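You operate a simulated robot arm through the tools that you are given. There is no shell and no other tool. Be economical: measure what you need, move in short steps, check, and stop when the job is done.

You are at the controls of a simulated two-armed robot. One attempt, no reset.

Task
Pick up the pin gauge from the front of the fitting bench with one hand, pass it to the other hand and put it on the clear part of the wiring bench.

The check looks at the end state, three seconds after you hand in, the way a careful person would. Anything else that was tipped, shoved, dropped, spilled or broken makes it a failure.

Robot
Two 7-joint arms with two-finger grippers on one trunk, on a base that drives. Base frame: it is fixed to the floor where the robot stands at the start and does not move with it; the origin is under the middle of the robot, x ahead of it, y to its left, z up. Units: cm, rad, N and s.
The left shoulder is at the start at [6, 12.3, 94.5], the right one opposite. With the tool pointing down near the work surface each hand reaches from about 36 to 80 cm from the robot's upright axis, wherever it stands, measured 20 degrees to its own side. Places, roughly: clear part of the wiring bench [60, 280, 80]. Payload 1.47 kg a hand.
The TCP of each hand is the grasp point between the finger pads, 1.6 cm short of the fingertips. In the tool frame z runs along the fingers and y along their closing line. The gripper opens to 8.7 cm. The gripper's body begins 5.5 cm behind the TCP.
Orientation is that of the tool frame in the base frame, as a unit quaternion [x, y, z, w]. With the fingers straight down and closing along the base's y, the tool's x points along the base's -x, its y along +y and its z along -z.

Tools
- The arms move only by the tool nudge_tool. It takes "left_moves", "right_moves" or both (then of equal length, played together; a hand with none holds still); each is a list that holds one entry, the list of rows, each a list of 7 numbers: the turn, a rotation vector about the tool's x, y, z in rad, then the shift along the tool's x, y, z in cm, then the closure, from 0 (fully open) to 1 (shut). In form: [[[ax, ay, az, dx, dy, dz, gripper], ...]]. A call has 1 to 20 rows; each row shifts and turns the commanded pose from where the row before left it, along the tool's axes as they then stand. Rows are played at 5 a second. More than 5 cm and 0.15 rad between two rows, or a gripper value outside its range, and nothing of the call is played. A pose out of reach is approached as far as the arm can. The call stops where the force on the tool passes 40 N (or 10 N more than at its start, if that is more) or the arm is blocked; 0.2 s more then pass. The fingers move at their own pace (about 15.3 cm/s each) and stop on an object; they squeeze with about 28 N. The grip force told is the motor's: it shows also when the fingers shut on nothing. Time passes only in rows, and 0.2 s behind the last, so rows that do not move let the fingers close. It gives the time, the measured TCP pose, the force on the tool (base axes), the opening and the grip force at its end, in the units of the frame above (readings bear some noise), with the torque about the TCP (base axes, N m) and any sound that the robot's microphone picked up.
- Cameras (640 x 400 px; columns grow to the right, rows downward): "scene" is now at [9.16, 0.08, 150.37]; the picture's right is [0.01, -1.00, 0.00], its down [-0.72, -0.01, -0.69] and it looks along [0.69, 0.01, -0.72] (base axes); focal length 261 px, centre (320, 200). "left" rides on the left gripper at [7.3, -1.2, -9] in its tool frame; the picture's right is [0.16, 0.99, 0.00], its down [-0.72, 0.12, -0.68] and it looks along [-0.67, 0.11, 0.73] (tool axes); focal length 247 px, centre (320, 200). "right" rides on the right gripper at [7.3, 1.2, -9] in its tool frame; the picture's right is [-0.16, 0.99, 0.00], its down [-0.72, -0.12, -0.68] and it looks along [-0.67, -0.11, 0.73] (tool axes); focal length 247 px, centre (320, 200). There is no depth. A picture from a camera that has moved, and an enlarged one, comes with that camera's place and axes in the base frame and with its lens.
- camera(camera): a new picture of that camera. The clock stands still meanwhile.
- slide_trunk(by): slides the trunk up (or, below 0, down) by that many cm; the arms and the scene camera ride with it, the base frame stays. It gives what a move gives, with no picture.
- steer(legs): drives the robot by 1 to 6 legs, each [ahead, left, turn to the left] in cm, cm and rad, along the robot's own axes; the way and the turn of a leg run together, so that a leg with both is an arc; at most 150 cm and 3.142 rad a leg. The arms and the cameras ride along, it lands a little off, and it stops where it bumps. It gives what a move gives.
- turn_head(pan, tilt): turns the head with the scene camera to pan (to the left, within 2.094 rad either way) and tilt (down, from -0.506 to 1.204), counted from straight ahead of the robot. It gives what a move gives.
- inspect(camera, box): a new picture of the part [left, top, right, bottom] of that camera's present view, enlarged. The clock stands still meanwhile.
- close_job(): hands the job in; it is judged then, once.

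Work in short steps. Places have to be worked out from the pictures, the camera data and where the tool is seen: move nearer, look again, correct. Check each grasp and each placing, and mend what went wrong. You have 120 turns and 100 pictures in all, those below and enlarged ones among them. Open the grippers and draw the arms clear of the work before you hand the job in, unless the task says otherwise; then end with one line.

The tools are called after ">>>" by a JSON object that holds its "api" and its "payload". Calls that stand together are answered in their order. nudge_tool: Moves the arms, as the interface text tells. Its arguments: {"type":"object","properties":{"left_moves":{"type":"array","items":{"type":"array","items":{"type":"array","items":{"type":"number"}}}},"right_moves":{"type":"array","items":{"type":"array","items":{"type":"array","items":{"type":"number"}}}}},"required":[]} The other tools are called the same way: slide_trunk (by) slides the trunk up or down; steer (legs) drives the base; turn_head (pan, tilt) turns the head that bears the scene camera; camera (camera) takes a picture; inspect (camera, box) takes an enlarged picture of a part of a camera's view; close_job () hands the job in.

At the start:

```text
time: 0.0
left_position: [57.52, 27.97, 107.82]
left_tool_rot: [0.0, 1.0, -0.001, 0.001]
left_wrist_force: [0.3, 0.0, -0.6]
left_torque: [0.01, 0.01, 0.02]
left_gripper_width: 8.7
left_grasp_force: 0.2
right_position: [43.41, -16.57, 107.48]
right_tool_rot: [0.001, 1.0, 0.0, 0.0]
right_wrist_force: [-0.3, -0.1, -0.8]
right_torque: [0.01, -0.02, -0.02]
right_gripper_width: 8.7
right_grasp_force: 0.1
trunk travel left (down, up): [-10.0, 13.0]
robot x, y, heading: [-0.25, -0.32, -0.001]
head pan, tilt: [0.009, 0.803]
```

scene: 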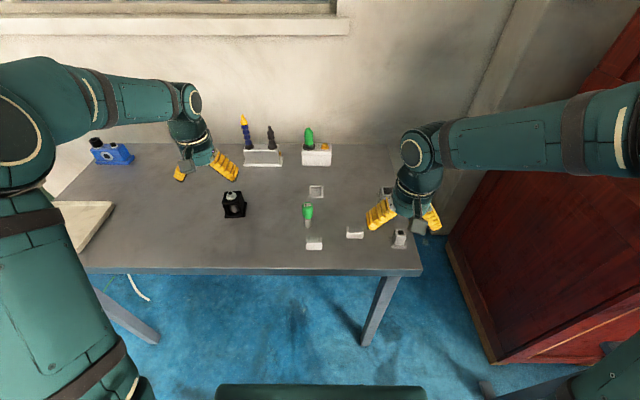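
right: 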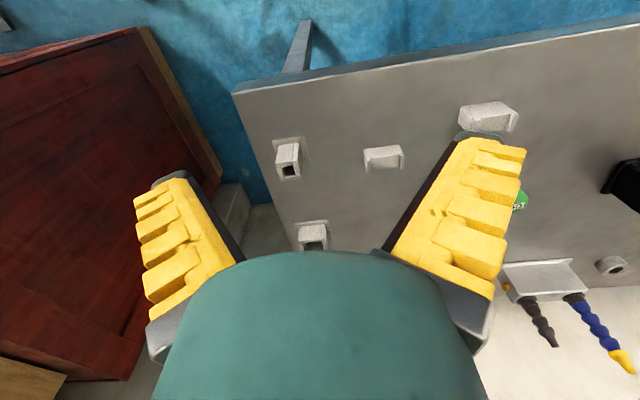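
left: 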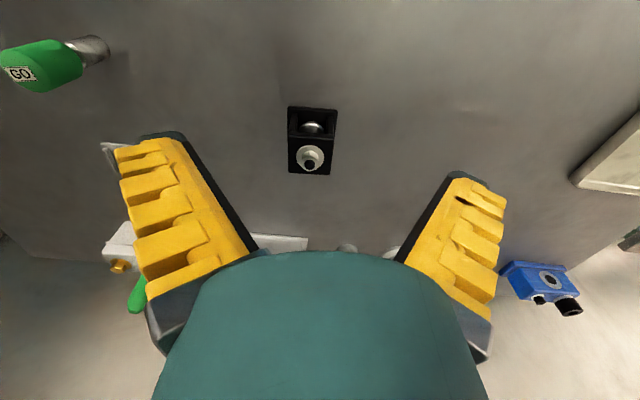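

The green-handled "GO" item near the front centre looks like the pin gauge; another green one stands in a holder at the back. I enlarge the scene view to be sure.

>>> {"api": "inspect", "payload": {"camera": "scene", "box": [200, 100, 440, 260]}}

>>> {"api": "inspect", "payload": {"camera": "left", "box": [0, 0, 240, 150]}}

```text
2.50 times, centred on (320, 180) of scene
camera zoom: at [9.16, 0.08, 150.37], right [0.01, -1.0, 0.0], down [-0.72, -0.01, -0.69], along [0.69, 0.01, -0.72], focal length 654 px, centre (320, 250)
```

zoom: 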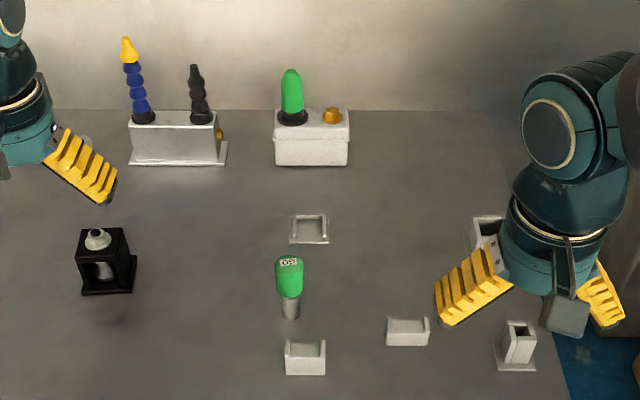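

```text
2.67 times, centred on (120, 75) of left
camera zoom: at [50.28, 26.75, 116.92], right [-0.16, 0.99, 0.0], down [0.72, 0.12, 0.68], along [0.67, 0.11, -0.73], focal length 659 px, centre (853, 533)
```

zoom: 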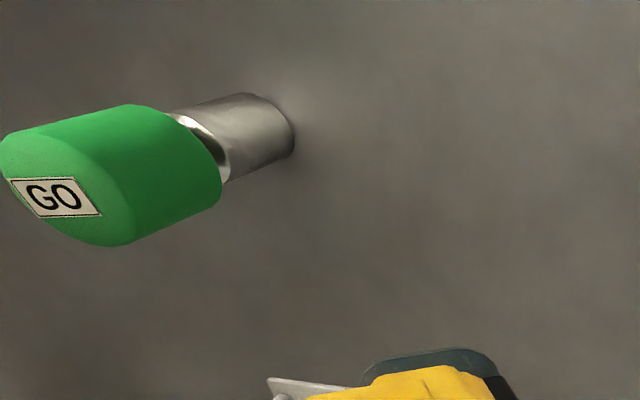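

The gauge stands upright on its pin near the front of the bench, roughly at [61, 3], bench top about z 82. Before planning I look left toward the wiring bench.

>>> {"api": "turn_head", "payload": {"pan": 1.2, "tilt": 0.45}}

>>> {"api": "camera", "payload": {"camera": "scene"}}

```text
time: 1.4
left_position: [57.53, 27.91, 107.88]
left_tool_rot: [0.0, 1.0, -0.001, 0.001]
left_wrist_force: [0.4, 0.2, -0.2]
left_torque: [-0.02, -0.01, 0.01]
left_gripper_width: 8.71
left_grasp_force: 0.1
right_position: [43.38, -16.61, 107.45]
right_tool_rot: [0.0, 1.0, 0.001, 0.001]
right_wrist_force: [-0.5, -0.6, -0.1]
right_torque: [-0.02, 0.0, -0.03]
right_gripper_width: 8.7
right_grasp_force: 0.1
trunk travel left (down, up): [-10.0, 13.0]
robot x, y, heading: [-0.02, 0.25, 0.002]
head pan, tilt: [1.201, 0.45]
```

```text
94 pictures are left
camera scene: at [4.44, 8.58, 153.43], right [0.93, -0.36, 0.0], down [-0.16, -0.41, -0.9], along [0.33, 0.84, -0.44], focal length 261 px, centre (320, 200)
```

scene: 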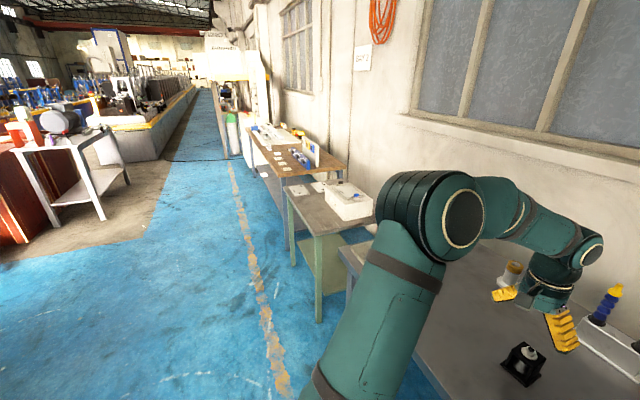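

Further benches stand along the wall to the left; I'll study them later. Now I turn the head back and look at the gauge with the hand cameras: left hand moves 6 cm to the right and up a bit for a view.

>>> {"api": "turn_head", "payload": {"pan": 0.0, "tilt": 0.85}}

>>> {"api": "nudge_tool", "payload": {"left_moves": [[[0, 0, 0, 4, -4, 0, 0], [0, 0, 0, 4, -4, 0, 0], [0, 0, 0, 4, -4, 0, 0], [0, 0, 0, 4, -4, 0, 0], [0, 0, 0, 0, 0, 0, 0]]]}}

>>> {"api": "camera", "payload": {"camera": "left"}}

>>> {"api": "inspect", "payload": {"camera": "scene", "box": [240, 120, 400, 220]}}

```text
time: 2.8
left_position: [57.63, 27.91, 107.96]
left_tool_rot: [0.0, 1.0, 0.0, 0.0]
left_wrist_force: [-0.4, -0.8, 0.1]
left_torque: [0.02, 0.02, 0.0]
left_gripper_width: 8.71
left_grasp_force: 0.1
right_position: [43.44, -16.58, 107.46]
right_tool_rot: [0.001, 1.0, 0.0, 0.0]
right_wrist_force: [-0.4, 0.3, -0.2]
right_torque: [0.03, 0.04, 0.0]
right_gripper_width: 8.71
right_grasp_force: 0.1
trunk travel left (down, up): [-10.0, 13.0]
robot x, y, heading: [-0.29, 0.11, -0.002]
head pan, tilt: [0.0, 0.85]
```

```text
refused: row 1 steps farther than a row can; nothing moved
```

```text
93 pictures are left
camera left: at [50.28, 26.74, 116.92], right [-0.16, 0.99, 0.0], down [0.72, 0.12, 0.68], along [0.67, 0.11, -0.73], focal length 247 px, centre (320, 200)
```

left: 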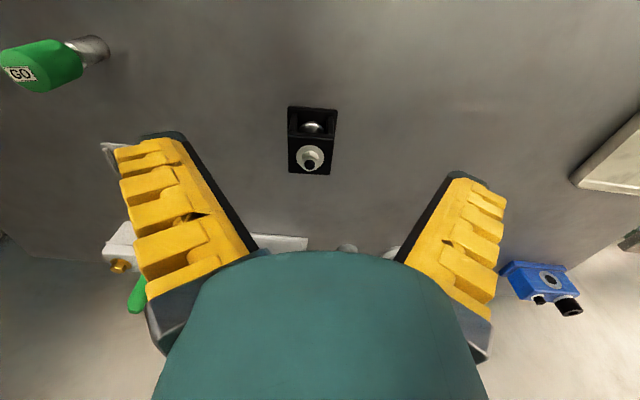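

```text
4.00 times, centred on (320, 170) of scene
camera zoom: at [8.93, 0.02, 149.99], right [0.0, -1.0, 0.0], down [-0.75, 0.0, -0.66], along [0.66, 0.0, -0.75], focal length 1046 px, centre (320, 320)
```

zoom: 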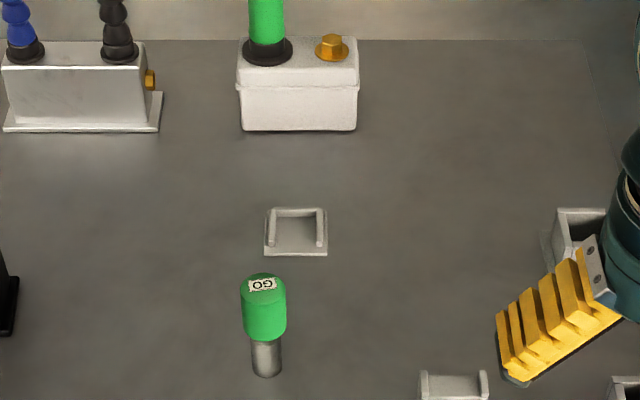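

Steps must be under 5 cm in total; I redo the left-hand view move with smaller rows.

>>> {"api": "nudge_tool", "payload": {"left_moves": [[[0, 0, 0, 2.5, -4, 0, 0], [0, 0, 0, 2.5, -4, 0, 0], [0, 0, 0, 2.5, -4, 0, 0], [0, 0, 0, 2.5, -4, 0, 0], [0, 0, 0, 2.5, -2, 0, 0], [0, 0, 0, 0, 0, 0, 0]]]}}

>>> {"api": "camera", "payload": {"camera": "left"}}

```text
time: 4.2
left_position: [45.04, 9.99, 108.0]
left_tool_rot: [0.001, 1.0, -0.001, -0.001]
left_wrist_force: [0.4, -0.5, -0.1]
left_torque: [0.01, 0.02, 0.0]
left_gripper_width: 8.7
left_grasp_force: 0.0
right_position: [43.47, -16.61, 107.43]
right_tool_rot: [0.0, 1.0, -0.001, 0.001]
right_wrist_force: [0.3, -0.6, 0.4]
right_torque: [0.0, 0.0, 0.04]
right_gripper_width: 8.67
right_grasp_force: 0.0
trunk travel left (down, up): [-10.0, 13.0]
robot x, y, heading: [0.01, -0.1, -0.003]
head pan, tilt: [0.0, 0.85]
```

```text
91 pictures are left
camera left: at [37.79, 8.74, 117.0], right [-0.16, 0.99, 0.0], down [0.72, 0.12, 0.68], along [0.67, 0.11, -0.73], focal length 247 px, centre (320, 200)
```

left: 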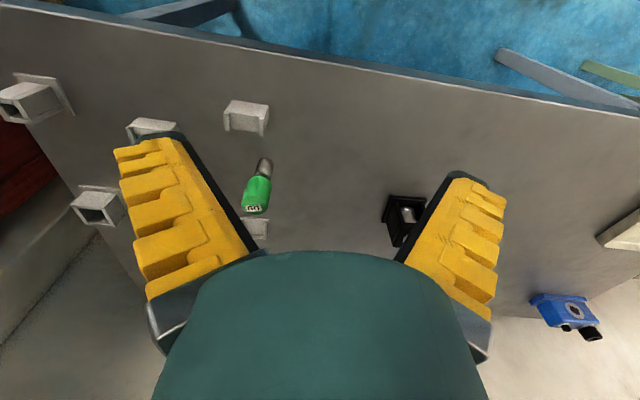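

Triangulating two views: gauge axis about [59, 4.1], top z≈96–97.5, bottom≈87.5; handle ~4.3 cm tall × 3.3 cm, pin ~5.5 × 2.3 cm. Plan: right hand grips the upper handle coming tilted 45° from the right, left hand later takes the lower handle tilted 45° from the left. First I yaw the right hand +90° and draw the left hand back to the left.

>>> {"api": "nudge_tool", "payload": {"right_moves": [[[0, 0, -0.143, 0, 0, 0, 0], [0, 0, -0.143, 0, 0, 0, 0], [0, 0, -0.143, 0, 0, 0, 0], [0, 0, -0.143, 0, 0, 0, 0], [0, 0, -0.143, 0, 0, 0, 0], [0, 0, -0.143, 0, 0, 0, 0], [0, 0, -0.143, 0, 0, 0, 0], [0, 0, -0.143, 0, 0, 0, 0], [0, 0, -0.143, 0, 0, 0, 0], [0, 0, -0.143, 0, 0, 0, 0], [0, 0, -0.141, 0, 0, 0, 0], [0, 0, 0, 0, 0, 0, 0]]], "left_moves": [[[0, 0, 0, 0, 1.6, 0, 0], [0, 0, 0, 0, 1.6, 0, 0], [0, 0, 0, 0, 1.6, 0, 0], [0, 0, 0, 0, 1.6, 0, 0], [0, 0, 0, 0, 1.6, 0, 0], [0, 0, 0, 0, 1.6, 0, 0], [0, 0, 0, 0, 1.6, 0, 0], [0, 0, 0, 0, 1.6, 0, 0], [0, 0, 0, 0, 1.6, 0, 0], [0, 0, 0, 0, 1.6, 0, 0], [0, 0, 0, 0, 1.6, 0, 0], [0, 0, 0, 0, 0, 0, 0]]]}}

>>> {"api": "camera", "payload": {"camera": "scene"}}

>>> {"api": "camera", "payload": {"camera": "right"}}

```text
time: 6.8
left_position: [45.07, 27.75, 108.04]
left_tool_rot: [0.0, 1.0, 0.0, -0.001]
left_wrist_force: [0.1, -0.2, -0.2]
left_torque: [0.0, -0.02, -0.01]
left_gripper_width: 8.68
left_grasp_force: 0.0
right_position: [43.39, -16.65, 107.47]
right_tool_rot: [0.707, -0.707, 0.0, 0.001]
right_wrist_force: [-0.9, 1.1, 0.0]
right_torque: [-0.02, 0.01, 0.02]
right_gripper_width: 8.7
right_grasp_force: 0.0
trunk travel left (down, up): [-10.0, 13.0]
robot x, y, heading: [-0.02, -0.09, -0.001]
head pan, tilt: [0.0, 0.85]
```

```text
90 pictures are left
camera scene: at [8.93, -0.01, 149.99], right [0.0, -1.0, 0.0], down [-0.75, 0.0, -0.66], along [0.66, 0.0, -0.75], focal length 261 px, centre (320, 200)
```

scene: 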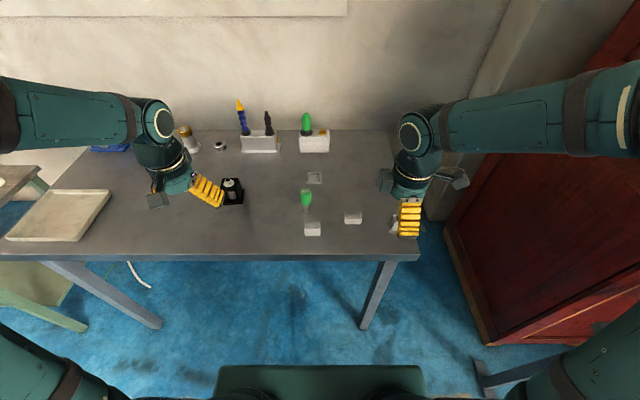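

```text
89 pictures are left
camera right: at [42.18, -23.92, 116.48], right [-0.99, 0.16, 0.0], down [0.11, 0.72, 0.68], along [0.11, 0.67, -0.73], focal length 247 px, centre (320, 200)
```

right: 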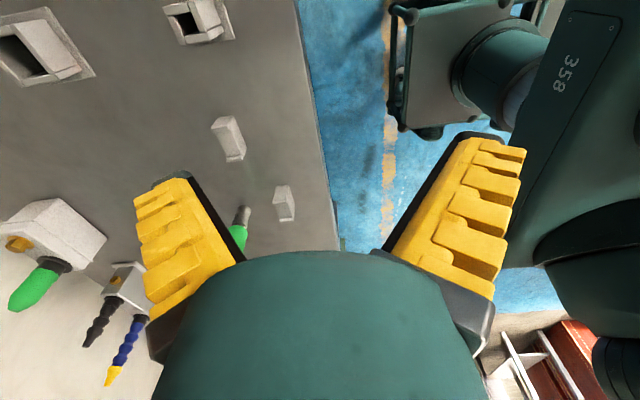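

Yaw works. Now I tilt the right hand 45° so its fingers point left-down.

>>> {"api": "nudge_tool", "payload": {"right_moves": [[[0, -0.131, 0, 0, -2.5, 0, 0], [0, -0.131, 0, 0, -2.5, 0, 0], [0, -0.131, 0, 0, -2.5, 0, 0], [0, -0.131, 0, 0, -2.5, 0, 0], [0, -0.131, 0, 0, -2.5, 0, 0], [0, -0.13, 0, 0, -3, 0, 0], [0, 0, 0, 0, 0, 0, 0]]]}}

>>> {"api": "camera", "payload": {"camera": "right"}}

>>> {"api": "camera", "payload": {"camera": "scene"}}

```text
time: 8.4
left_position: [45.03, 27.71, 108.09]
left_tool_rot: [0.0, 1.0, 0.0, 0.0]
left_wrist_force: [-0.3, -1.0, 0.8]
left_torque: [0.0, -0.03, -0.01]
left_gripper_width: 8.71
left_grasp_force: 0.1
right_position: [58.97, -16.64, 107.37]
right_tool_rot: [0.654, -0.653, -0.271, -0.271]
right_wrist_force: [0.4, 0.0, 0.3]
right_torque: [0.01, -0.01, -0.02]
right_gripper_width: 8.7
right_grasp_force: 0.0
trunk travel left (down, up): [-10.0, 13.0]
robot x, y, heading: [-0.08, 0.16, 0.002]
head pan, tilt: [0.0, 0.85]
```

```text
88 pictures are left
camera right: at [57.74, -28.06, 108.57], right [-0.99, 0.11, 0.11], down [0.11, 0.03, 0.99], along [0.11, 0.99, -0.04], focal length 247 px, centre (320, 200)
```

right: 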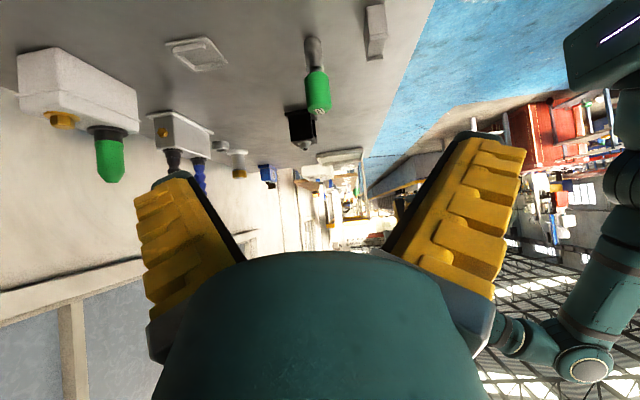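

```text
87 pictures are left
camera scene: at [8.85, 0.05, 150.0], right [0.0, -1.0, 0.0], down [-0.75, 0.0, -0.66], along [0.66, 0.0, -0.75], focal length 261 px, centre (320, 200)
```

scene: 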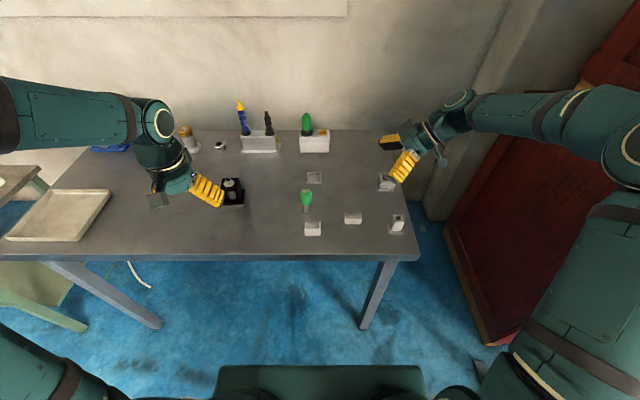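

A clear side view. I enlarge it to measure the gauge.

>>> {"api": "inspect", "payload": {"camera": "right", "box": [240, 10, 400, 130]}}

```text
3.33 times, centred on (320, 70) of right
camera zoom: at [57.74, -28.06, 108.57], right [-0.99, 0.11, 0.11], down [0.11, 0.03, 0.99], along [0.11, 0.99, -0.04], focal length 823 px, centre (320, 633)
```

zoom: 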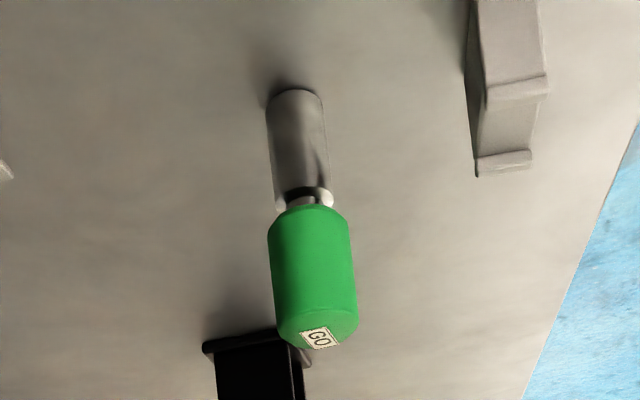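

Gauge: axis ≈ [60, 4.1], bottom z≈87, neck ≈91.2, top ≈95.8. I move the right hand to a stand-off 8 cm back along the fingers and check.

>>> {"api": "nudge_tool", "payload": {"right_moves": [[[0, 0, 0, -1.4, -0.25, 3.65, 0], [0, 0, 0, -1.4, -0.25, 3.65, 0], [0, 0, 0, -1.4, -0.25, 3.65, 0], [0, 0, 0, -1.4, -0.25, 3.65, 0], [0, 0, 0, 0, 0, 0, 0]]]}}

>>> {"api": "camera", "payload": {"camera": "right"}}

>>> {"api": "inspect", "payload": {"camera": "scene", "box": [260, 130, 420, 230]}}

```text
time: 9.6
left_position: [44.99, 27.55, 107.97]
left_tool_rot: [-0.001, 1.0, 0.0, -0.001]
left_wrist_force: [-1.2, 0.7, -0.5]
left_torque: [-0.02, 0.01, 0.02]
left_gripper_width: 8.72
left_grasp_force: 0.0
right_position: [59.96, -2.27, 101.07]
right_tool_rot: [-0.653, 0.653, 0.271, 0.271]
right_wrist_force: [-0.3, -0.6, -1.3]
right_torque: [0.0, -0.01, -0.01]
right_gripper_width: 8.7
right_grasp_force: 0.2
trunk travel left (down, up): [-10.0, 13.0]
robot x, y, heading: [-0.2, 0.16, 0.002]
head pan, tilt: [0.0, 0.85]
```

```text
85 pictures are left
camera right: at [58.7, -13.83, 102.21], right [-0.99, 0.11, 0.11], down [0.12, 0.03, 0.99], along [0.11, 0.99, -0.04], focal length 247 px, centre (320, 200)
```

right: 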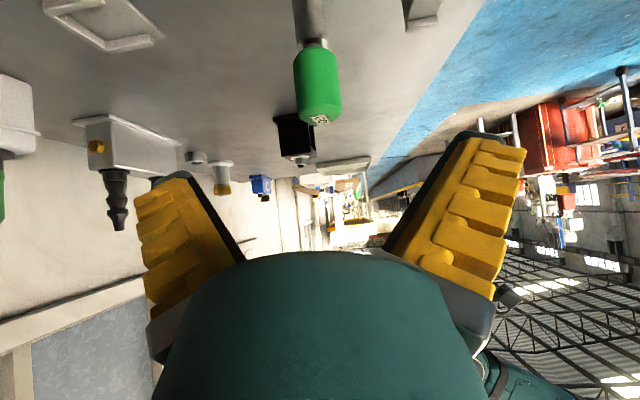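

```text
4.00 times, centred on (340, 180) of scene
camera zoom: at [8.9, -0.03, 150.0], right [0.0, -1.0, 0.0], down [-0.75, 0.0, -0.66], along [0.66, 0.0, -0.75], focal length 1046 px, centre (240, 280)
```

zoom: 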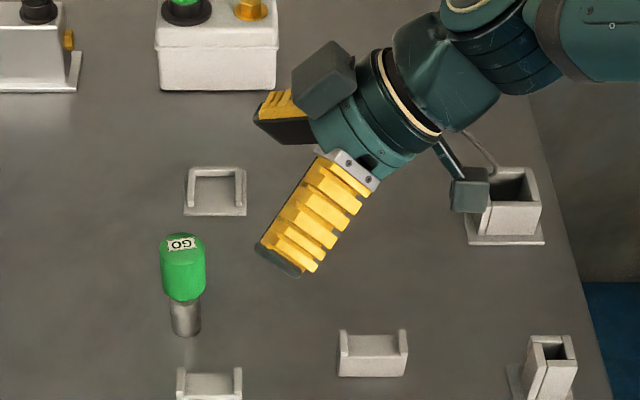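

Alignment checks out (handle x≈59.9, top z≈95.7). Advance 8 cm along the fingers with fingers open.

>>> {"api": "nudge_tool", "payload": {"right_moves": [[[0, 0, 0, 0, 0, 2, 0], [0, 0, 0, 0, 0, 2, 0], [0, 0, 0, 0, 0, 2, 0], [0, 0, 0, 0, 0, 2, 0], [0, 0, 0, 0, 0, 0, 0]]]}}

>>> {"api": "camera", "payload": {"camera": "right"}}

>>> {"api": "inspect", "payload": {"camera": "scene", "box": [260, 130, 420, 230]}}

```text
time: 10.8
left_position: [45.12, 27.73, 107.99]
left_tool_rot: [0.001, 1.0, 0.0, -0.001]
left_wrist_force: [0.6, 0.4, -0.9]
left_torque: [0.0, -0.01, -0.03]
left_gripper_width: 8.69
left_grasp_force: 0.1
right_position: [60.04, 3.5, 95.25]
right_tool_rot: [-0.653, 0.654, 0.27, 0.272]
right_wrist_force: [0.2, 0.7, 0.2]
right_torque: [0.03, -0.04, 0.0]
right_gripper_width: 8.7
right_grasp_force: 0.2
trunk travel left (down, up): [-10.0, 13.0]
robot x, y, heading: [-0.19, -0.16, -0.0]
head pan, tilt: [0.0, 0.85]
```

```text
83 pictures are left
camera right: at [58.71, -7.97, 96.43], right [-0.99, 0.11, 0.11], down [0.12, 0.03, 0.99], along [0.11, 0.99, -0.04], focal length 247 px, centre (320, 200)
```

right: 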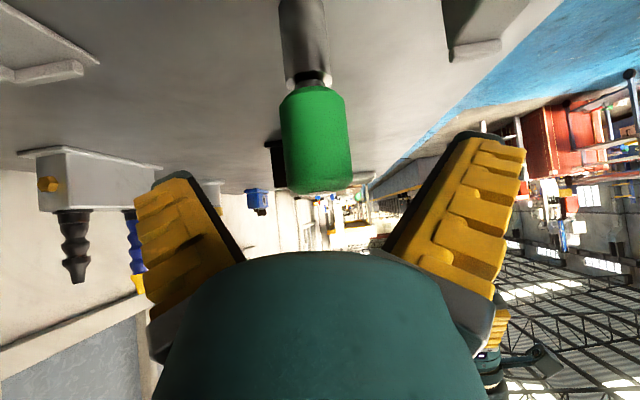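

```text
4.00 times, centred on (340, 180) of scene
camera zoom: at [8.9, 0.0, 150.0], right [0.0, -1.0, 0.0], down [-0.75, 0.0, -0.66], along [0.66, 0.0, -0.75], focal length 1046 px, centre (240, 280)
```

zoom: 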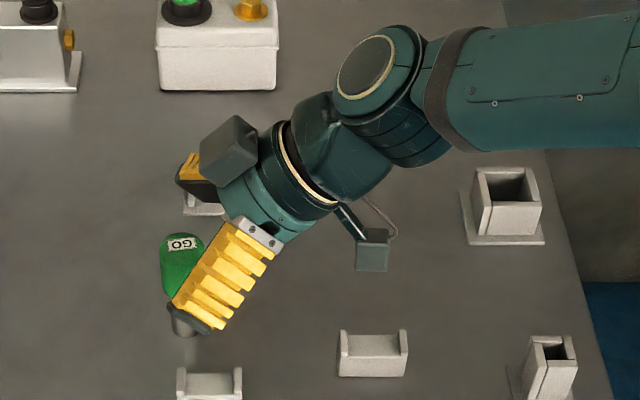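

Handle is centred between the fingers at the intended height. Close the right gripper.

>>> {"api": "nudge_tool", "payload": {"right_moves": [[[0, 0, 0, 0, 0, 0, 0.5], [0, 0, 0, 0, 0, 0, 0.7], [0, 0, 0, 0, 0, 0, 1], [0, 0, 0, 0, 0, 0, 1], [0, 0, 0, 0, 0, 0, 1]]]}}

>>> {"api": "camera", "payload": {"camera": "right"}}

```text
time: 12.0
left_position: [45.01, 27.67, 107.93]
left_tool_rot: [0.0, 1.0, -0.001, 0.0]
left_wrist_force: [-0.3, 0.0, 0.1]
left_torque: [0.0, 0.02, 0.03]
left_gripper_width: 8.73
left_grasp_force: 0.1
right_position: [59.97, 3.52, 95.42]
right_tool_rot: [-0.653, 0.653, 0.27, 0.271]
right_wrist_force: [1.4, -1.8, 6.8]
right_torque: [0.07, -0.03, -0.02]
right_gripper_width: 2.55
right_grasp_force: 27.8
trunk travel left (down, up): [-10.0, 13.0]
robot x, y, heading: [-0.49, 0.07, -0.003]
head pan, tilt: [0.0, 0.85]
```

```text
81 pictures are left
camera right: at [58.71, -7.98, 96.5], right [-0.99, 0.11, 0.11], down [0.11, 0.03, 0.99], along [0.11, 0.99, -0.04], focal length 247 px, centre (320, 200)
```

right: 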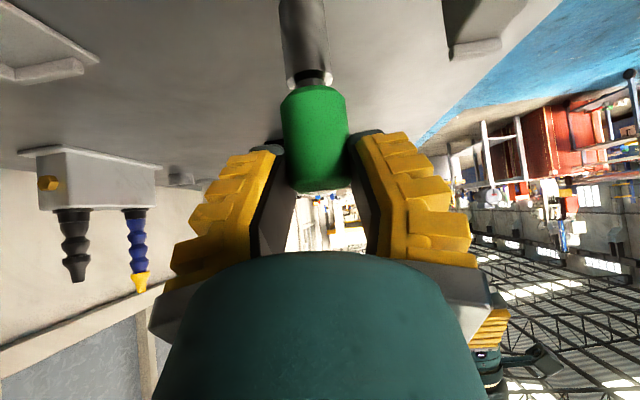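

Grip force is 27.8 N at width 2.55, slightly less than the apparent handle diameter; I check how the fingers sit.

>>> {"api": "inspect", "payload": {"camera": "right", "box": [220, 60, 420, 210]}}

>>> {"api": "inspect", "payload": {"camera": "scene", "box": [280, 160, 360, 220]}}

```text
2.67 times, centred on (320, 135) of right
camera zoom: at [58.71, -7.98, 96.5], right [-0.99, 0.11, 0.11], down [0.11, 0.03, 0.99], along [0.11, 0.99, -0.04], focal length 659 px, centre (320, 373)
```

zoom: 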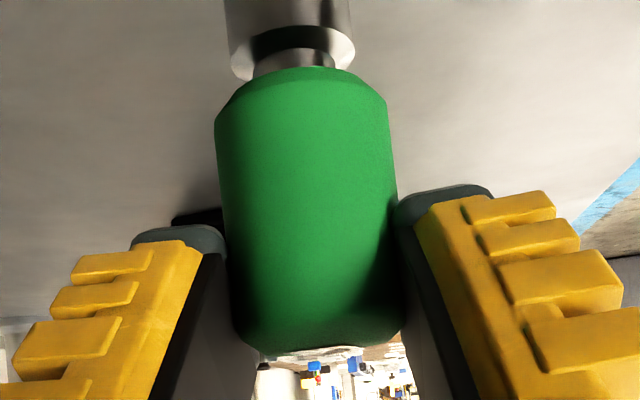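

```text
6.67 times, centred on (320, 190) of scene
camera zoom: at [8.88, 0.0, 150.0], right [0.0, -1.0, 0.0], down [-0.75, 0.0, -0.66], along [0.66, 0.0, -0.75], focal length 1743 px, centre (320, 267)
```

zoom: 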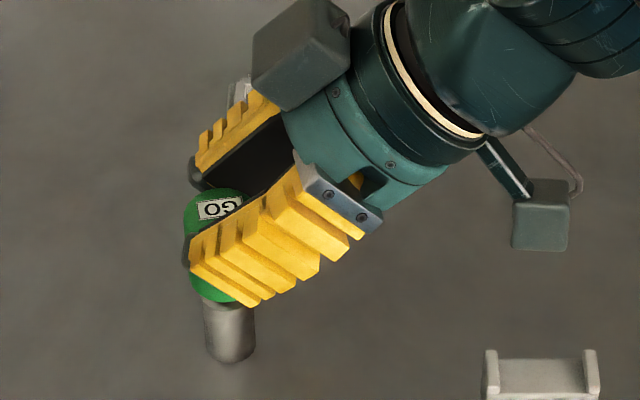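

Fingers straddle the handle properly. I lift straight up about 4 cm and check.

>>> {"api": "nudge_tool", "payload": {"right_moves": [[[0, 0, 0, -0.4, 0, -0.4, 1], [0, 0, 0, -0.7, 0, -0.7, 1], [0, 0, 0, -0.9, 0, -0.9, 1], [0, 0, 0, -0.9, 0, -0.9, 1], [0, 0, 0, 0, 0, 0, 1]]]}}

>>> {"api": "camera", "payload": {"camera": "right"}}

>>> {"api": "inspect", "payload": {"camera": "scene", "box": [260, 130, 420, 230]}}

```text
time: 13.2
left_position: [45.1, 27.64, 107.91]
left_tool_rot: [0.0, 1.0, 0.0, 0.0]
left_wrist_force: [0.0, 0.8, -0.7]
left_torque: [0.03, 0.01, 0.0]
left_gripper_width: 8.72
left_grasp_force: 0.1
right_position: [60.05, 3.38, 99.48]
right_tool_rot: [-0.652, 0.654, 0.27, 0.271]
right_wrist_force: [-0.8, -0.4, -3.1]
right_torque: [-0.06, 0.01, 0.03]
right_gripper_width: 2.33
right_grasp_force: 27.6
trunk travel left (down, up): [-10.0, 13.0]
robot x, y, heading: [0.17, -0.39, -0.001]
head pan, tilt: [0.0, 0.85]
```

```text
78 pictures are left
camera right: at [58.64, -8.14, 100.6], right [-0.99, 0.11, 0.11], down [0.12, 0.03, 0.99], along [0.11, 0.99, -0.04], focal length 247 px, centre (320, 200)
```

right: 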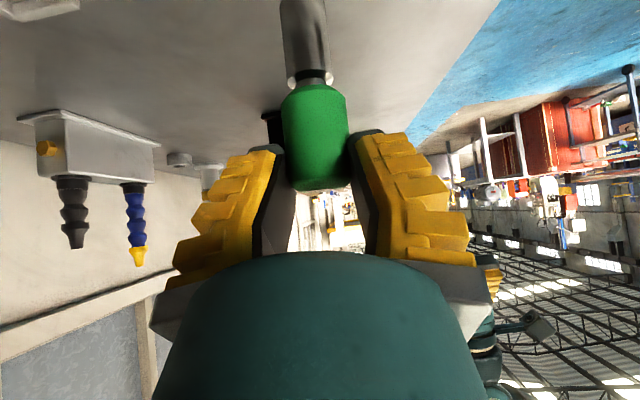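

```text
4.00 times, centred on (340, 180) of scene
camera zoom: at [8.97, 0.01, 149.99], right [0.0, -1.0, 0.0], down [-0.75, 0.0, -0.66], along [0.66, 0.0, -0.75], focal length 1046 px, centre (240, 280)
```

zoom: 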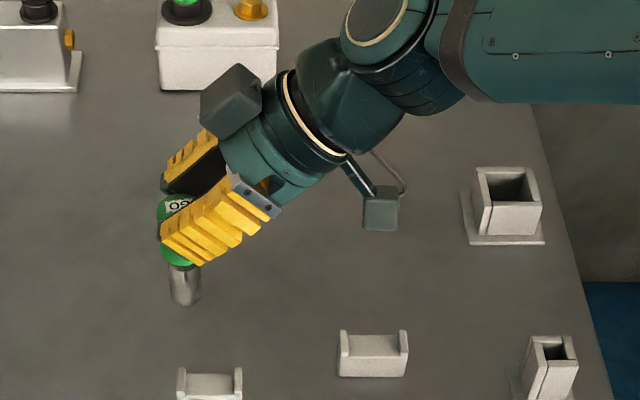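

Lifted, held upright, ~0.25 kg. Width went 2.55→2.33, so I hold a moment to see if it is slipping.

>>> {"api": "nudge_tool", "payload": {"right_moves": [[[0, 0, 0, 0, 0, 0, 1], [0, 0, 0, 0, 0, 0, 1], [0, 0, 0, 0, 0, 0, 1], [0, 0, 0, 0, 0, 0, 1], [0, 0, 0, 0, 0, 0, 1]]]}}

>>> {"api": "inspect", "payload": {"camera": "right", "box": [220, 60, 420, 210]}}

```text
time: 14.4
left_position: [45.04, 27.68, 108.02]
left_tool_rot: [0.001, 1.0, 0.001, 0.0]
left_wrist_force: [-0.7, -0.6, -0.1]
left_torque: [-0.02, 0.0, -0.01]
left_gripper_width: 8.71
left_grasp_force: 0.1
right_position: [59.88, 3.45, 99.29]
right_tool_rot: [0.653, -0.653, -0.271, -0.271]
right_wrist_force: [0.0, -0.2, -2.7]
right_torque: [-0.02, 0.03, -0.01]
right_gripper_width: 2.32
right_grasp_force: 28.3
trunk travel left (down, up): [-10.0, 13.0]
robot x, y, heading: [0.01, -0.17, 0.004]
head pan, tilt: [0.0, 0.85]
```

```text
2.67 times, centred on (320, 135) of right
camera zoom: at [58.63, -8.13, 100.59], right [-0.99, 0.11, 0.11], down [0.12, 0.03, 0.99], along [0.11, 0.99, -0.04], focal length 659 px, centre (320, 373)
```

zoom: 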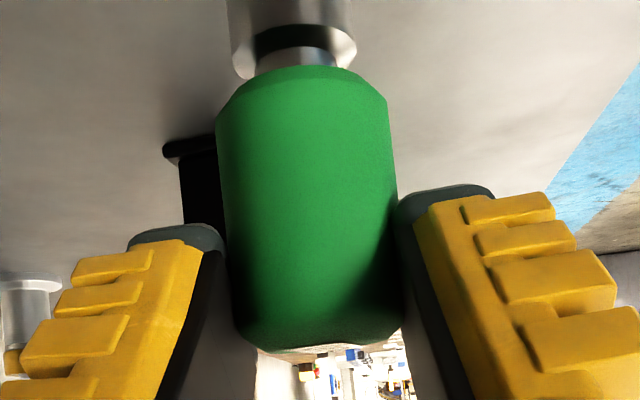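

Grip is stable. I raise the right hand with the gauge to ~115 cm and 8 cm nearer the robot while the left hand yaws −90° and tilts 45°.

>>> {"api": "nudge_tool", "payload": {"right_moves": [[[0, 0, 0, -1.4, 0, -1.4, 1], [0, 0, 0, -1.4, 0, -1.4, 1], [0, 0, 0, -1.4, 0, -1.4, 1], [0, 0, 0, -1.4, 0, -1.4, 1], [0, 0, 0, -1.4, 1, -1.4, 1], [0, 0, 0, -1.4, 1, -1.4, 1], [0, 0, 0, -1.4, 1, -1.4, 1], [0, 0, 0, -1.2, 1, -1.2, 1], [0, 0, 0, 0, 1, 0, 1], [0, 0, 0, 0, 1, 0, 1], [0, 0, 0, 0, 1, 0, 1], [0, 0, 0, 0, 1, 0, 1], [0, 0, 0, 0, 0, 0, 1], [0, 0, 0, 0, 0, 0, 1], [0, 0, 0, 0, 0, 0, 1], [0, 0, 0, 0, 0, 0, 1], [0, 0, 0, 0, 0, 0, 1], [0, 0, 0, 0, 0, 0, 1]]], "left_moves": [[[0, 0, 0.143, 0, 0, 0, 0], [0, 0, 0.143, 0, 0, 0, 0], [0, 0, 0.143, 0, 0, 0, 0], [0, 0, 0.143, 0, 0, 0, 0], [0, 0, 0.143, 0, 0, 0, 0], [0, 0, 0.143, 0, 0, 0, 0], [0, 0, 0.143, 0, 0, 0, 0], [0, 0, 0.143, 0, 0, 0, 0], [0, 0, 0.143, 0, 0, 0, 0], [0, 0, 0.143, 0, 0, 0, 0], [0, 0, 0.141, 0, 0, 0, 0], [0, -0.131, 0, 0, 0, 0, 0], [0, -0.131, 0, 0, 0, 0, 0], [0, -0.131, 0, 0, 0, 0, 0], [0, -0.131, 0, 0, 0, 0, 0], [0, -0.131, 0, 0, 0, 0, 0], [0, -0.13, 0, 0, 0, 0, 0], [0, 0, 0, 0, 0, 0, 0]]]}}

>>> {"api": "camera", "payload": {"camera": "left"}}

>>> {"api": "camera", "payload": {"camera": "scene"}}

```text
time: 18.2
left_position: [45.08, 27.56, 107.97]
left_tool_rot: [0.653, 0.653, -0.271, 0.272]
left_wrist_force: [-0.5, -0.4, -0.6]
left_torque: [0.01, 0.0, 0.01]
left_gripper_width: 8.69
left_grasp_force: 0.0
right_position: [51.9, 3.35, 115.13]
right_tool_rot: [0.654, -0.653, -0.271, -0.269]
right_wrist_force: [-0.1, 0.3, -4.2]
right_torque: [0.01, -0.02, 0.02]
right_gripper_width: 2.29
right_grasp_force: 27.6
trunk travel left (down, up): [-10.0, 13.0]
robot x, y, heading: [0.13, -0.05, 0.001]
head pan, tilt: [0.0, 0.85]
```

```text
75 pictures are left
camera left: at [43.89, 38.98, 109.18], right [0.99, 0.11, -0.11], down [0.12, -0.03, 0.99], along [0.11, -0.99, -0.04], focal length 247 px, centre (320, 200)
```

left: 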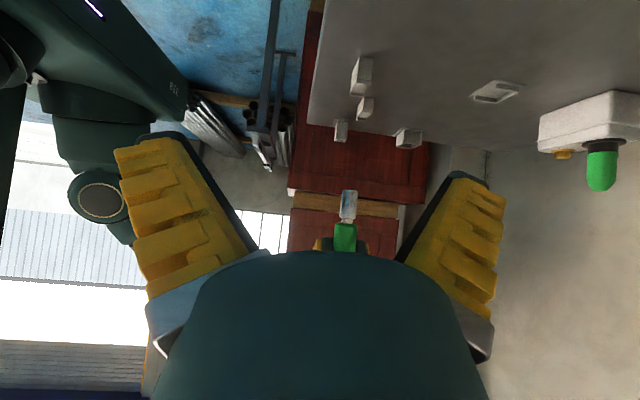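

```text
74 pictures are left
camera scene: at [8.93, -0.02, 149.99], right [0.0, -1.0, 0.0], down [-0.75, 0.0, -0.66], along [0.66, 0.0, -0.75], focal length 261 px, centre (320, 200)
```

scene: 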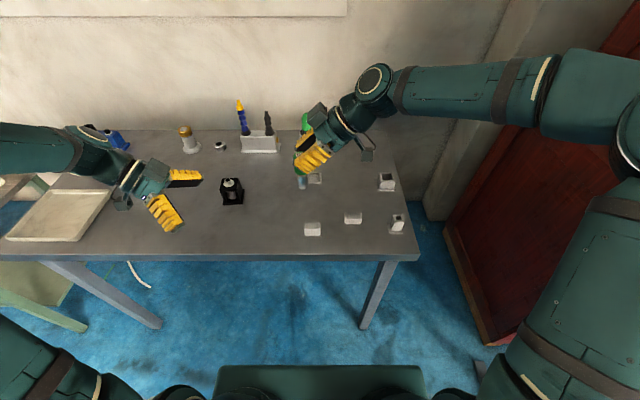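

Gauge in hand: axis ≈ [51.9, 4.1], bottom ≈106.8, handle 111.0–115.6. I bring the left hand to a stand-off 12 cm back from the lower-handle grasp.

>>> {"api": "nudge_tool", "payload": {"left_moves": [[[0, 0, 0, -3.7, 1.36, 0.5, 0], [0, 0, 0, -3.7, 1.36, 0.5, 0], [0, 0, 0, -3.7, 1.36, 0.5, 0], [0, 0, 0, -3.7, 1.36, 0.5, 0], [0, 0, 0, -3.7, 1.36, 0.5, 0], [0, 0, 0, 0, 0, 0, 0]]]}}

>>> {"api": "camera", "payload": {"camera": "left"}}

>>> {"api": "camera", "payload": {"camera": "right"}}

>>> {"api": "inspect", "payload": {"camera": "scene", "box": [200, 60, 440, 210]}}

```text
time: 19.6
left_position: [51.72, 12.95, 119.3]
left_tool_rot: [0.653, 0.653, -0.271, 0.271]
left_wrist_force: [-0.7, 0.6, -0.5]
left_torque: [0.0, -0.03, 0.04]
left_gripper_width: 8.71
left_grasp_force: 0.0
right_position: [51.93, 3.38, 115.18]
right_tool_rot: [-0.653, 0.653, 0.271, 0.271]
right_wrist_force: [-0.4, 0.4, -3.1]
right_torque: [-0.02, 0.02, -0.05]
right_gripper_width: 2.27
right_grasp_force: 28.2
trunk travel left (down, up): [-10.0, 13.0]
robot x, y, heading: [0.15, 0.32, 0.004]
head pan, tilt: [0.0, 0.85]
```

```text
73 pictures are left
camera left: at [50.58, 24.36, 120.52], right [0.99, 0.11, -0.11], down [0.12, -0.03, 0.99], along [0.11, -0.99, -0.04], focal length 247 px, centre (320, 200)
```

left: 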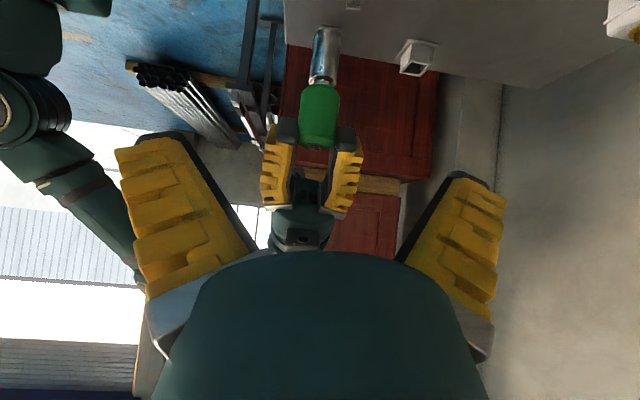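

```text
72 pictures are left
camera right: at [50.63, -8.16, 116.31], right [-0.99, 0.11, 0.11], down [0.12, 0.03, 0.99], along [0.11, 0.99, -0.04], focal length 247 px, centre (320, 200)
```

right: 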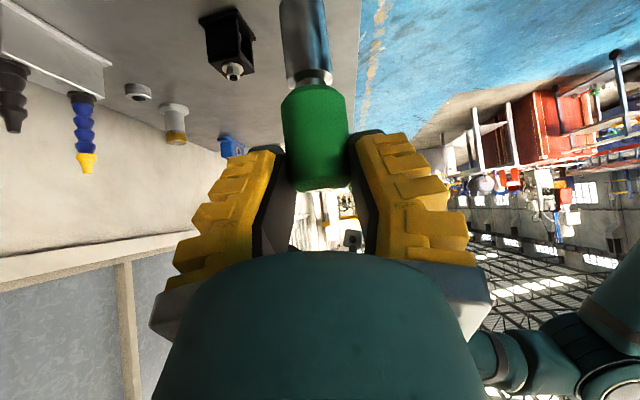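

```text
2.67 times, centred on (320, 135) of scene
camera zoom: at [8.93, 0.07, 149.99], right [0.0, -1.0, 0.0], down [-0.75, 0.0, -0.66], along [0.66, 0.0, -0.75], focal length 697 px, centre (320, 373)
```

zoom: 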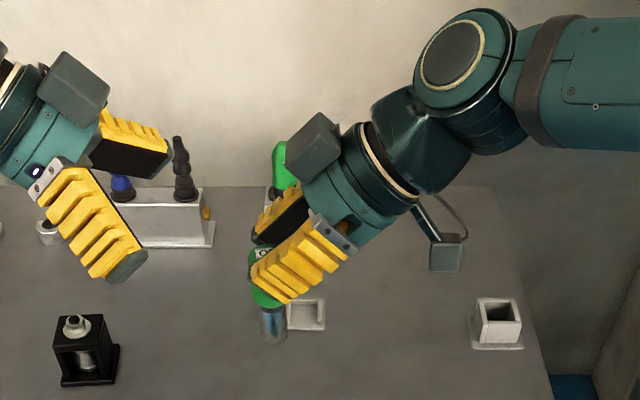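

Measured handle position agrees with prediction (x 51.95, z 111–115.4). Advance the left hand 9 cm, then look before the last part.

>>> {"api": "nudge_tool", "payload": {"left_moves": [[[0, 0, 0, 0, 0.2, 3, 0], [0, 0, 0, 0, 0, 3, 0], [0, 0, 0, 0, 0, 3, 0], [0, 0, 0, 0, 0, 0, 0]]]}}

>>> {"api": "camera", "payload": {"camera": "left"}}

>>> {"api": "inspect", "payload": {"camera": "scene", "box": [220, 80, 380, 200]}}

```text
time: 20.6
left_position: [52.15, 6.3, 112.85]
left_tool_rot: [0.653, 0.654, -0.271, 0.271]
left_wrist_force: [0.0, -0.8, -0.3]
left_torque: [-0.01, -0.03, -0.02]
left_gripper_width: 8.67
left_grasp_force: 0.0
right_position: [51.94, 3.21, 115.16]
right_tool_rot: [0.653, -0.653, -0.271, -0.271]
right_wrist_force: [-0.8, 0.5, -4.0]
right_torque: [-0.07, 0.03, 0.02]
right_gripper_width: 2.23
right_grasp_force: 27.7
trunk travel left (down, up): [-10.0, 13.0]
robot x, y, heading: [-0.37, -0.06, -0.004]
head pan, tilt: [0.0, 0.85]
```

```text
70 pictures are left
camera left: at [50.89, 17.7, 114.11], right [0.99, 0.11, -0.11], down [0.12, -0.03, 0.99], along [0.11, -0.99, -0.04], focal length 247 px, centre (320, 200)
```

left: 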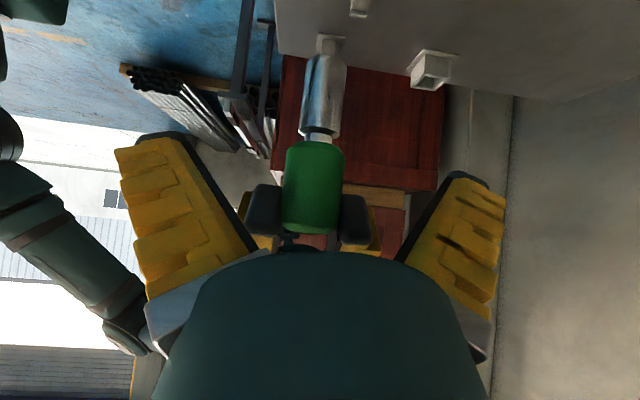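

```text
3.33 times, centred on (300, 140) of scene
camera zoom: at [8.91, 0.03, 149.99], right [0.0, -1.0, 0.0], down [-0.75, 0.0, -0.66], along [0.66, 0.0, -0.75], focal length 871 px, centre (387, 400)
```

zoom: 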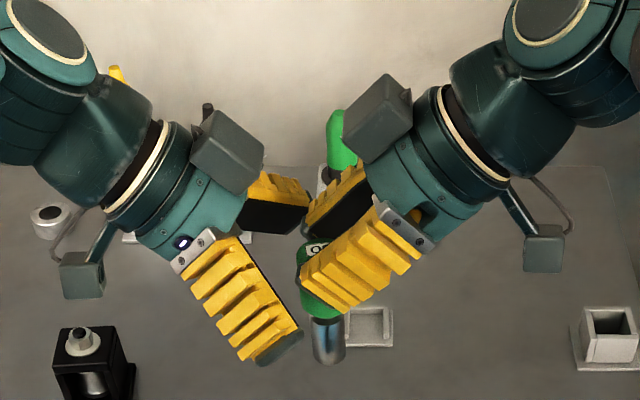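

Aligned. Advance the remaining 2.9 cm and check clearances before closing.

>>> {"api": "nudge_tool", "payload": {"left_moves": [[[0, 0, 0, 0, -0.1, 1, 0], [0, 0, 0, 0, 0, 1, 0], [0, 0, 0, 0, 0, 0.9, 0], [0, 0, 0, 0, 0, 0, 0]]]}}

>>> {"api": "camera", "payload": {"camera": "left"}}

>>> {"api": "inspect", "payload": {"camera": "scene", "box": [220, 80, 380, 200]}}

```text
time: 21.6
left_position: [51.96, 4.32, 110.68]
left_tool_rot: [0.654, 0.653, -0.271, 0.27]
left_wrist_force: [0.4, 0.8, -0.3]
left_torque: [0.0, -0.01, -0.02]
left_gripper_width: 8.68
left_grasp_force: 0.1
right_position: [51.91, 3.37, 115.09]
right_tool_rot: [-0.653, 0.653, 0.271, 0.27]
right_wrist_force: [-0.4, 0.1, -3.0]
right_torque: [-0.01, 0.0, 0.0]
right_gripper_width: 2.25
right_grasp_force: 27.9
trunk travel left (down, up): [-10.0, 13.0]
robot x, y, heading: [-0.15, -0.09, -0.001]
head pan, tilt: [0.0, 0.85]
```

```text
68 pictures are left
camera left: at [50.86, 15.76, 112.07], right [0.99, 0.11, -0.11], down [0.12, -0.03, 0.99], along [0.11, -0.99, -0.04], focal length 247 px, centre (320, 200)
```

left: 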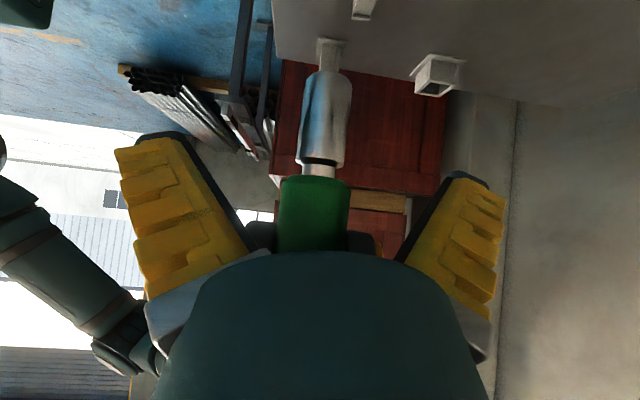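

```text
3.33 times, centred on (300, 140) of scene
camera zoom: at [8.94, 0.02, 149.99], right [0.0, -1.0, 0.0], down [-0.75, 0.0, -0.66], along [0.66, 0.0, -0.75], focal length 871 px, centre (387, 400)
```

zoom: 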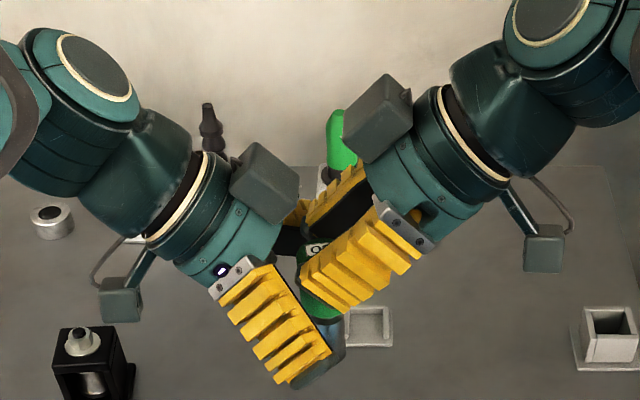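

Clear of contact. I raise the left hand 0.25 cm for more handle engagement and close it.

>>> {"api": "nudge_tool", "payload": {"left_moves": [[[0, 0, 0, -0.18, 0, -0.18, 0], [0, 0, 0, 0, 0, 0, 0.4], [0, 0, 0, 0, 0, 0, 0.6], [0, 0, 0, 0, 0, 0, 0.75], [0, 0, 0, 0, 0, 0, 1], [0, 0, 0, 0, 0, 0, 1], [0, 0, 0, 0, 0, 0, 1]]]}}

>>> {"api": "camera", "payload": {"camera": "left"}}

>>> {"api": "inspect", "payload": {"camera": "scene", "box": [220, 80, 380, 200]}}

```text
time: 23.2
left_position: [52.12, 4.24, 110.98]
left_tool_rot: [0.653, 0.653, -0.271, 0.27]
left_wrist_force: [-11.8, 0.8, 1.1]
left_torque: [-0.05, -0.26, -0.02]
left_gripper_width: 2.69
left_grasp_force: 28.5
right_position: [51.96, 3.38, 115.14]
right_tool_rot: [-0.653, 0.654, 0.27, 0.272]
right_wrist_force: [11.5, -1.0, -5.5]
right_torque: [-0.04, -0.21, -0.13]
right_gripper_width: 2.23
right_grasp_force: 27.4
trunk travel left (down, up): [-10.0, 13.0]
robot x, y, heading: [0.21, -0.01, 0.005]
head pan, tilt: [0.0, 0.85]
```

```text
66 pictures are left
camera left: at [50.84, 15.75, 112.25], right [0.99, 0.11, -0.11], down [0.12, -0.03, 0.99], along [0.11, -0.99, -0.04], focal length 247 px, centre (320, 200)
```

left: 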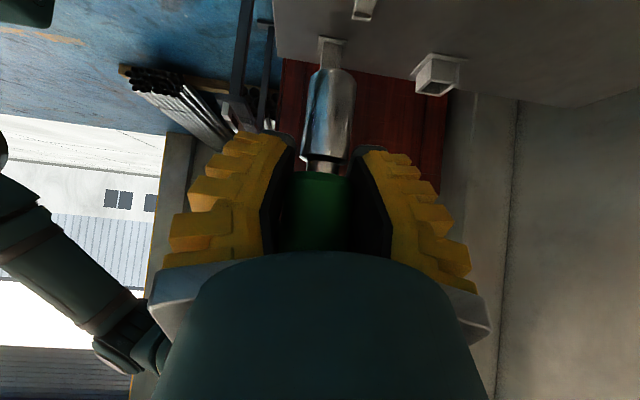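

```text
3.33 times, centred on (300, 140) of scene
camera zoom: at [8.95, 0.01, 149.99], right [0.0, -1.0, 0.0], down [-0.75, 0.0, -0.66], along [0.66, 0.0, -0.75], focal length 871 px, centre (387, 400)
```

zoom: 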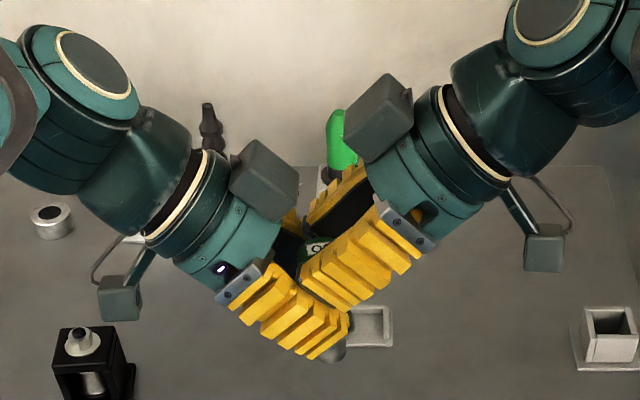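

Both hands hold it. There is ~12 N internal load along x, so I relax the left hand 0.1 cm toward −x and look at the forces.

>>> {"api": "nudge_tool", "payload": {"left_moves": [[[0, 0, 0, 0, -0.1, 0, 1], [0, 0, 0, 0, 0, 0, 1]]]}}

```text
time: 23.8
left_position: [51.92, 4.32, 111.04]
left_tool_rot: [0.653, 0.654, -0.271, 0.271]
left_wrist_force: [-8.1, 0.8, 1.1]
left_torque: [-0.04, -0.2, 0.03]
left_gripper_width: 2.69
left_grasp_force: 28.3
right_position: [51.93, 3.32, 115.07]
right_tool_rot: [0.653, -0.653, -0.272, -0.27]
right_wrist_force: [8.3, -1.2, -3.7]
right_torque: [-0.01, -0.07, -0.1]
right_gripper_width: 2.25
right_grasp_force: 27.9
trunk travel left (down, up): [-10.0, 13.0]
robot x, y, heading: [0.14, -0.18, -0.001]
head pan, tilt: [0.0, 0.85]
```

Load fell; another 0.2 cm of relief, then the right hand opens part way.

>>> {"api": "nudge_tool", "payload": {"left_moves": [[[0, 0, 0, 0, -0.1, 0, 1], [0, 0, 0, 0, -0.1, 0, 1], [0, 0, 0, 0, 0, 0, 1], [0, 0, 0, 0, 0, 0, 1], [0, 0, 0, 0, 0, 0, 1], [0, 0, 0, 0, 0, 0, 1]]], "right_moves": [[[0, 0, 0, 0, 0, 0, 1], [0, 0, 0, 0, 0, 0, 1], [0, 0, 0, 0, 0, 0, 1], [0, 0, 0, 0, 0, 0, 0.65], [0, 0, 0, 0, 0, 0, 0.5], [0, 0, 0, 0, 0, 0, 0.4]]]}}

>>> {"api": "camera", "payload": {"camera": "left"}}

>>> {"api": "inspect", "payload": {"camera": "scene", "box": [220, 80, 380, 200]}}

```text
time: 25.2
left_position: [51.71, 4.4, 111.07]
left_tool_rot: [0.653, 0.653, -0.271, 0.271]
left_wrist_force: [0.2, -0.6, 0.1]
left_torque: [0.0, -0.01, 0.01]
left_gripper_width: 2.6
left_grasp_force: 28.8
right_position: [52.01, 3.31, 115.09]
right_tool_rot: [0.653, -0.653, -0.271, -0.27]
right_wrist_force: [1.2, 0.2, 0.3]
right_torque: [-0.01, 0.01, -0.01]
right_gripper_width: 5.7
right_grasp_force: 3.7
trunk travel left (down, up): [-10.0, 13.0]
robot x, y, heading: [0.36, 0.19, -0.001]
head pan, tilt: [0.0, 0.85]
```

```text
64 pictures are left
camera left: at [50.5, 15.77, 112.28], right [0.99, 0.11, -0.11], down [0.12, -0.03, 0.99], along [0.11, -0.99, -0.04], focal length 247 px, centre (320, 200)
```

left: 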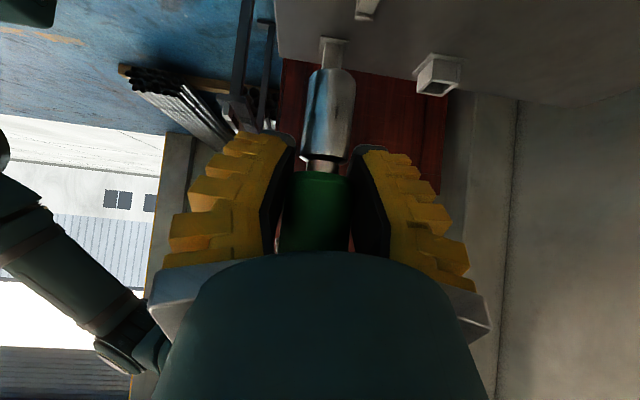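

```text
3.33 times, centred on (300, 140) of scene
camera zoom: at [8.95, 0.01, 149.99], right [0.0, -1.0, 0.0], down [-0.75, 0.0, -0.66], along [0.66, 0.0, -0.75], focal length 871 px, centre (387, 400)
```

zoom: 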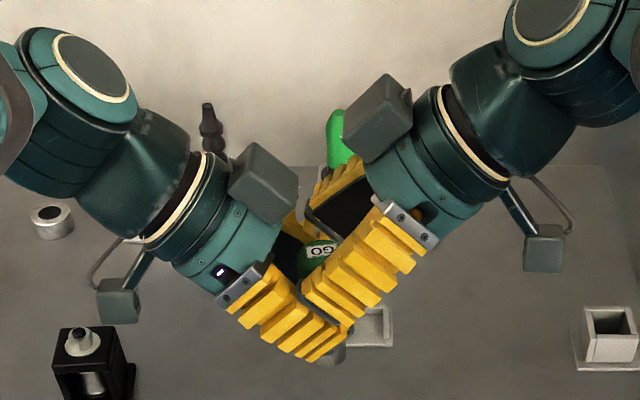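

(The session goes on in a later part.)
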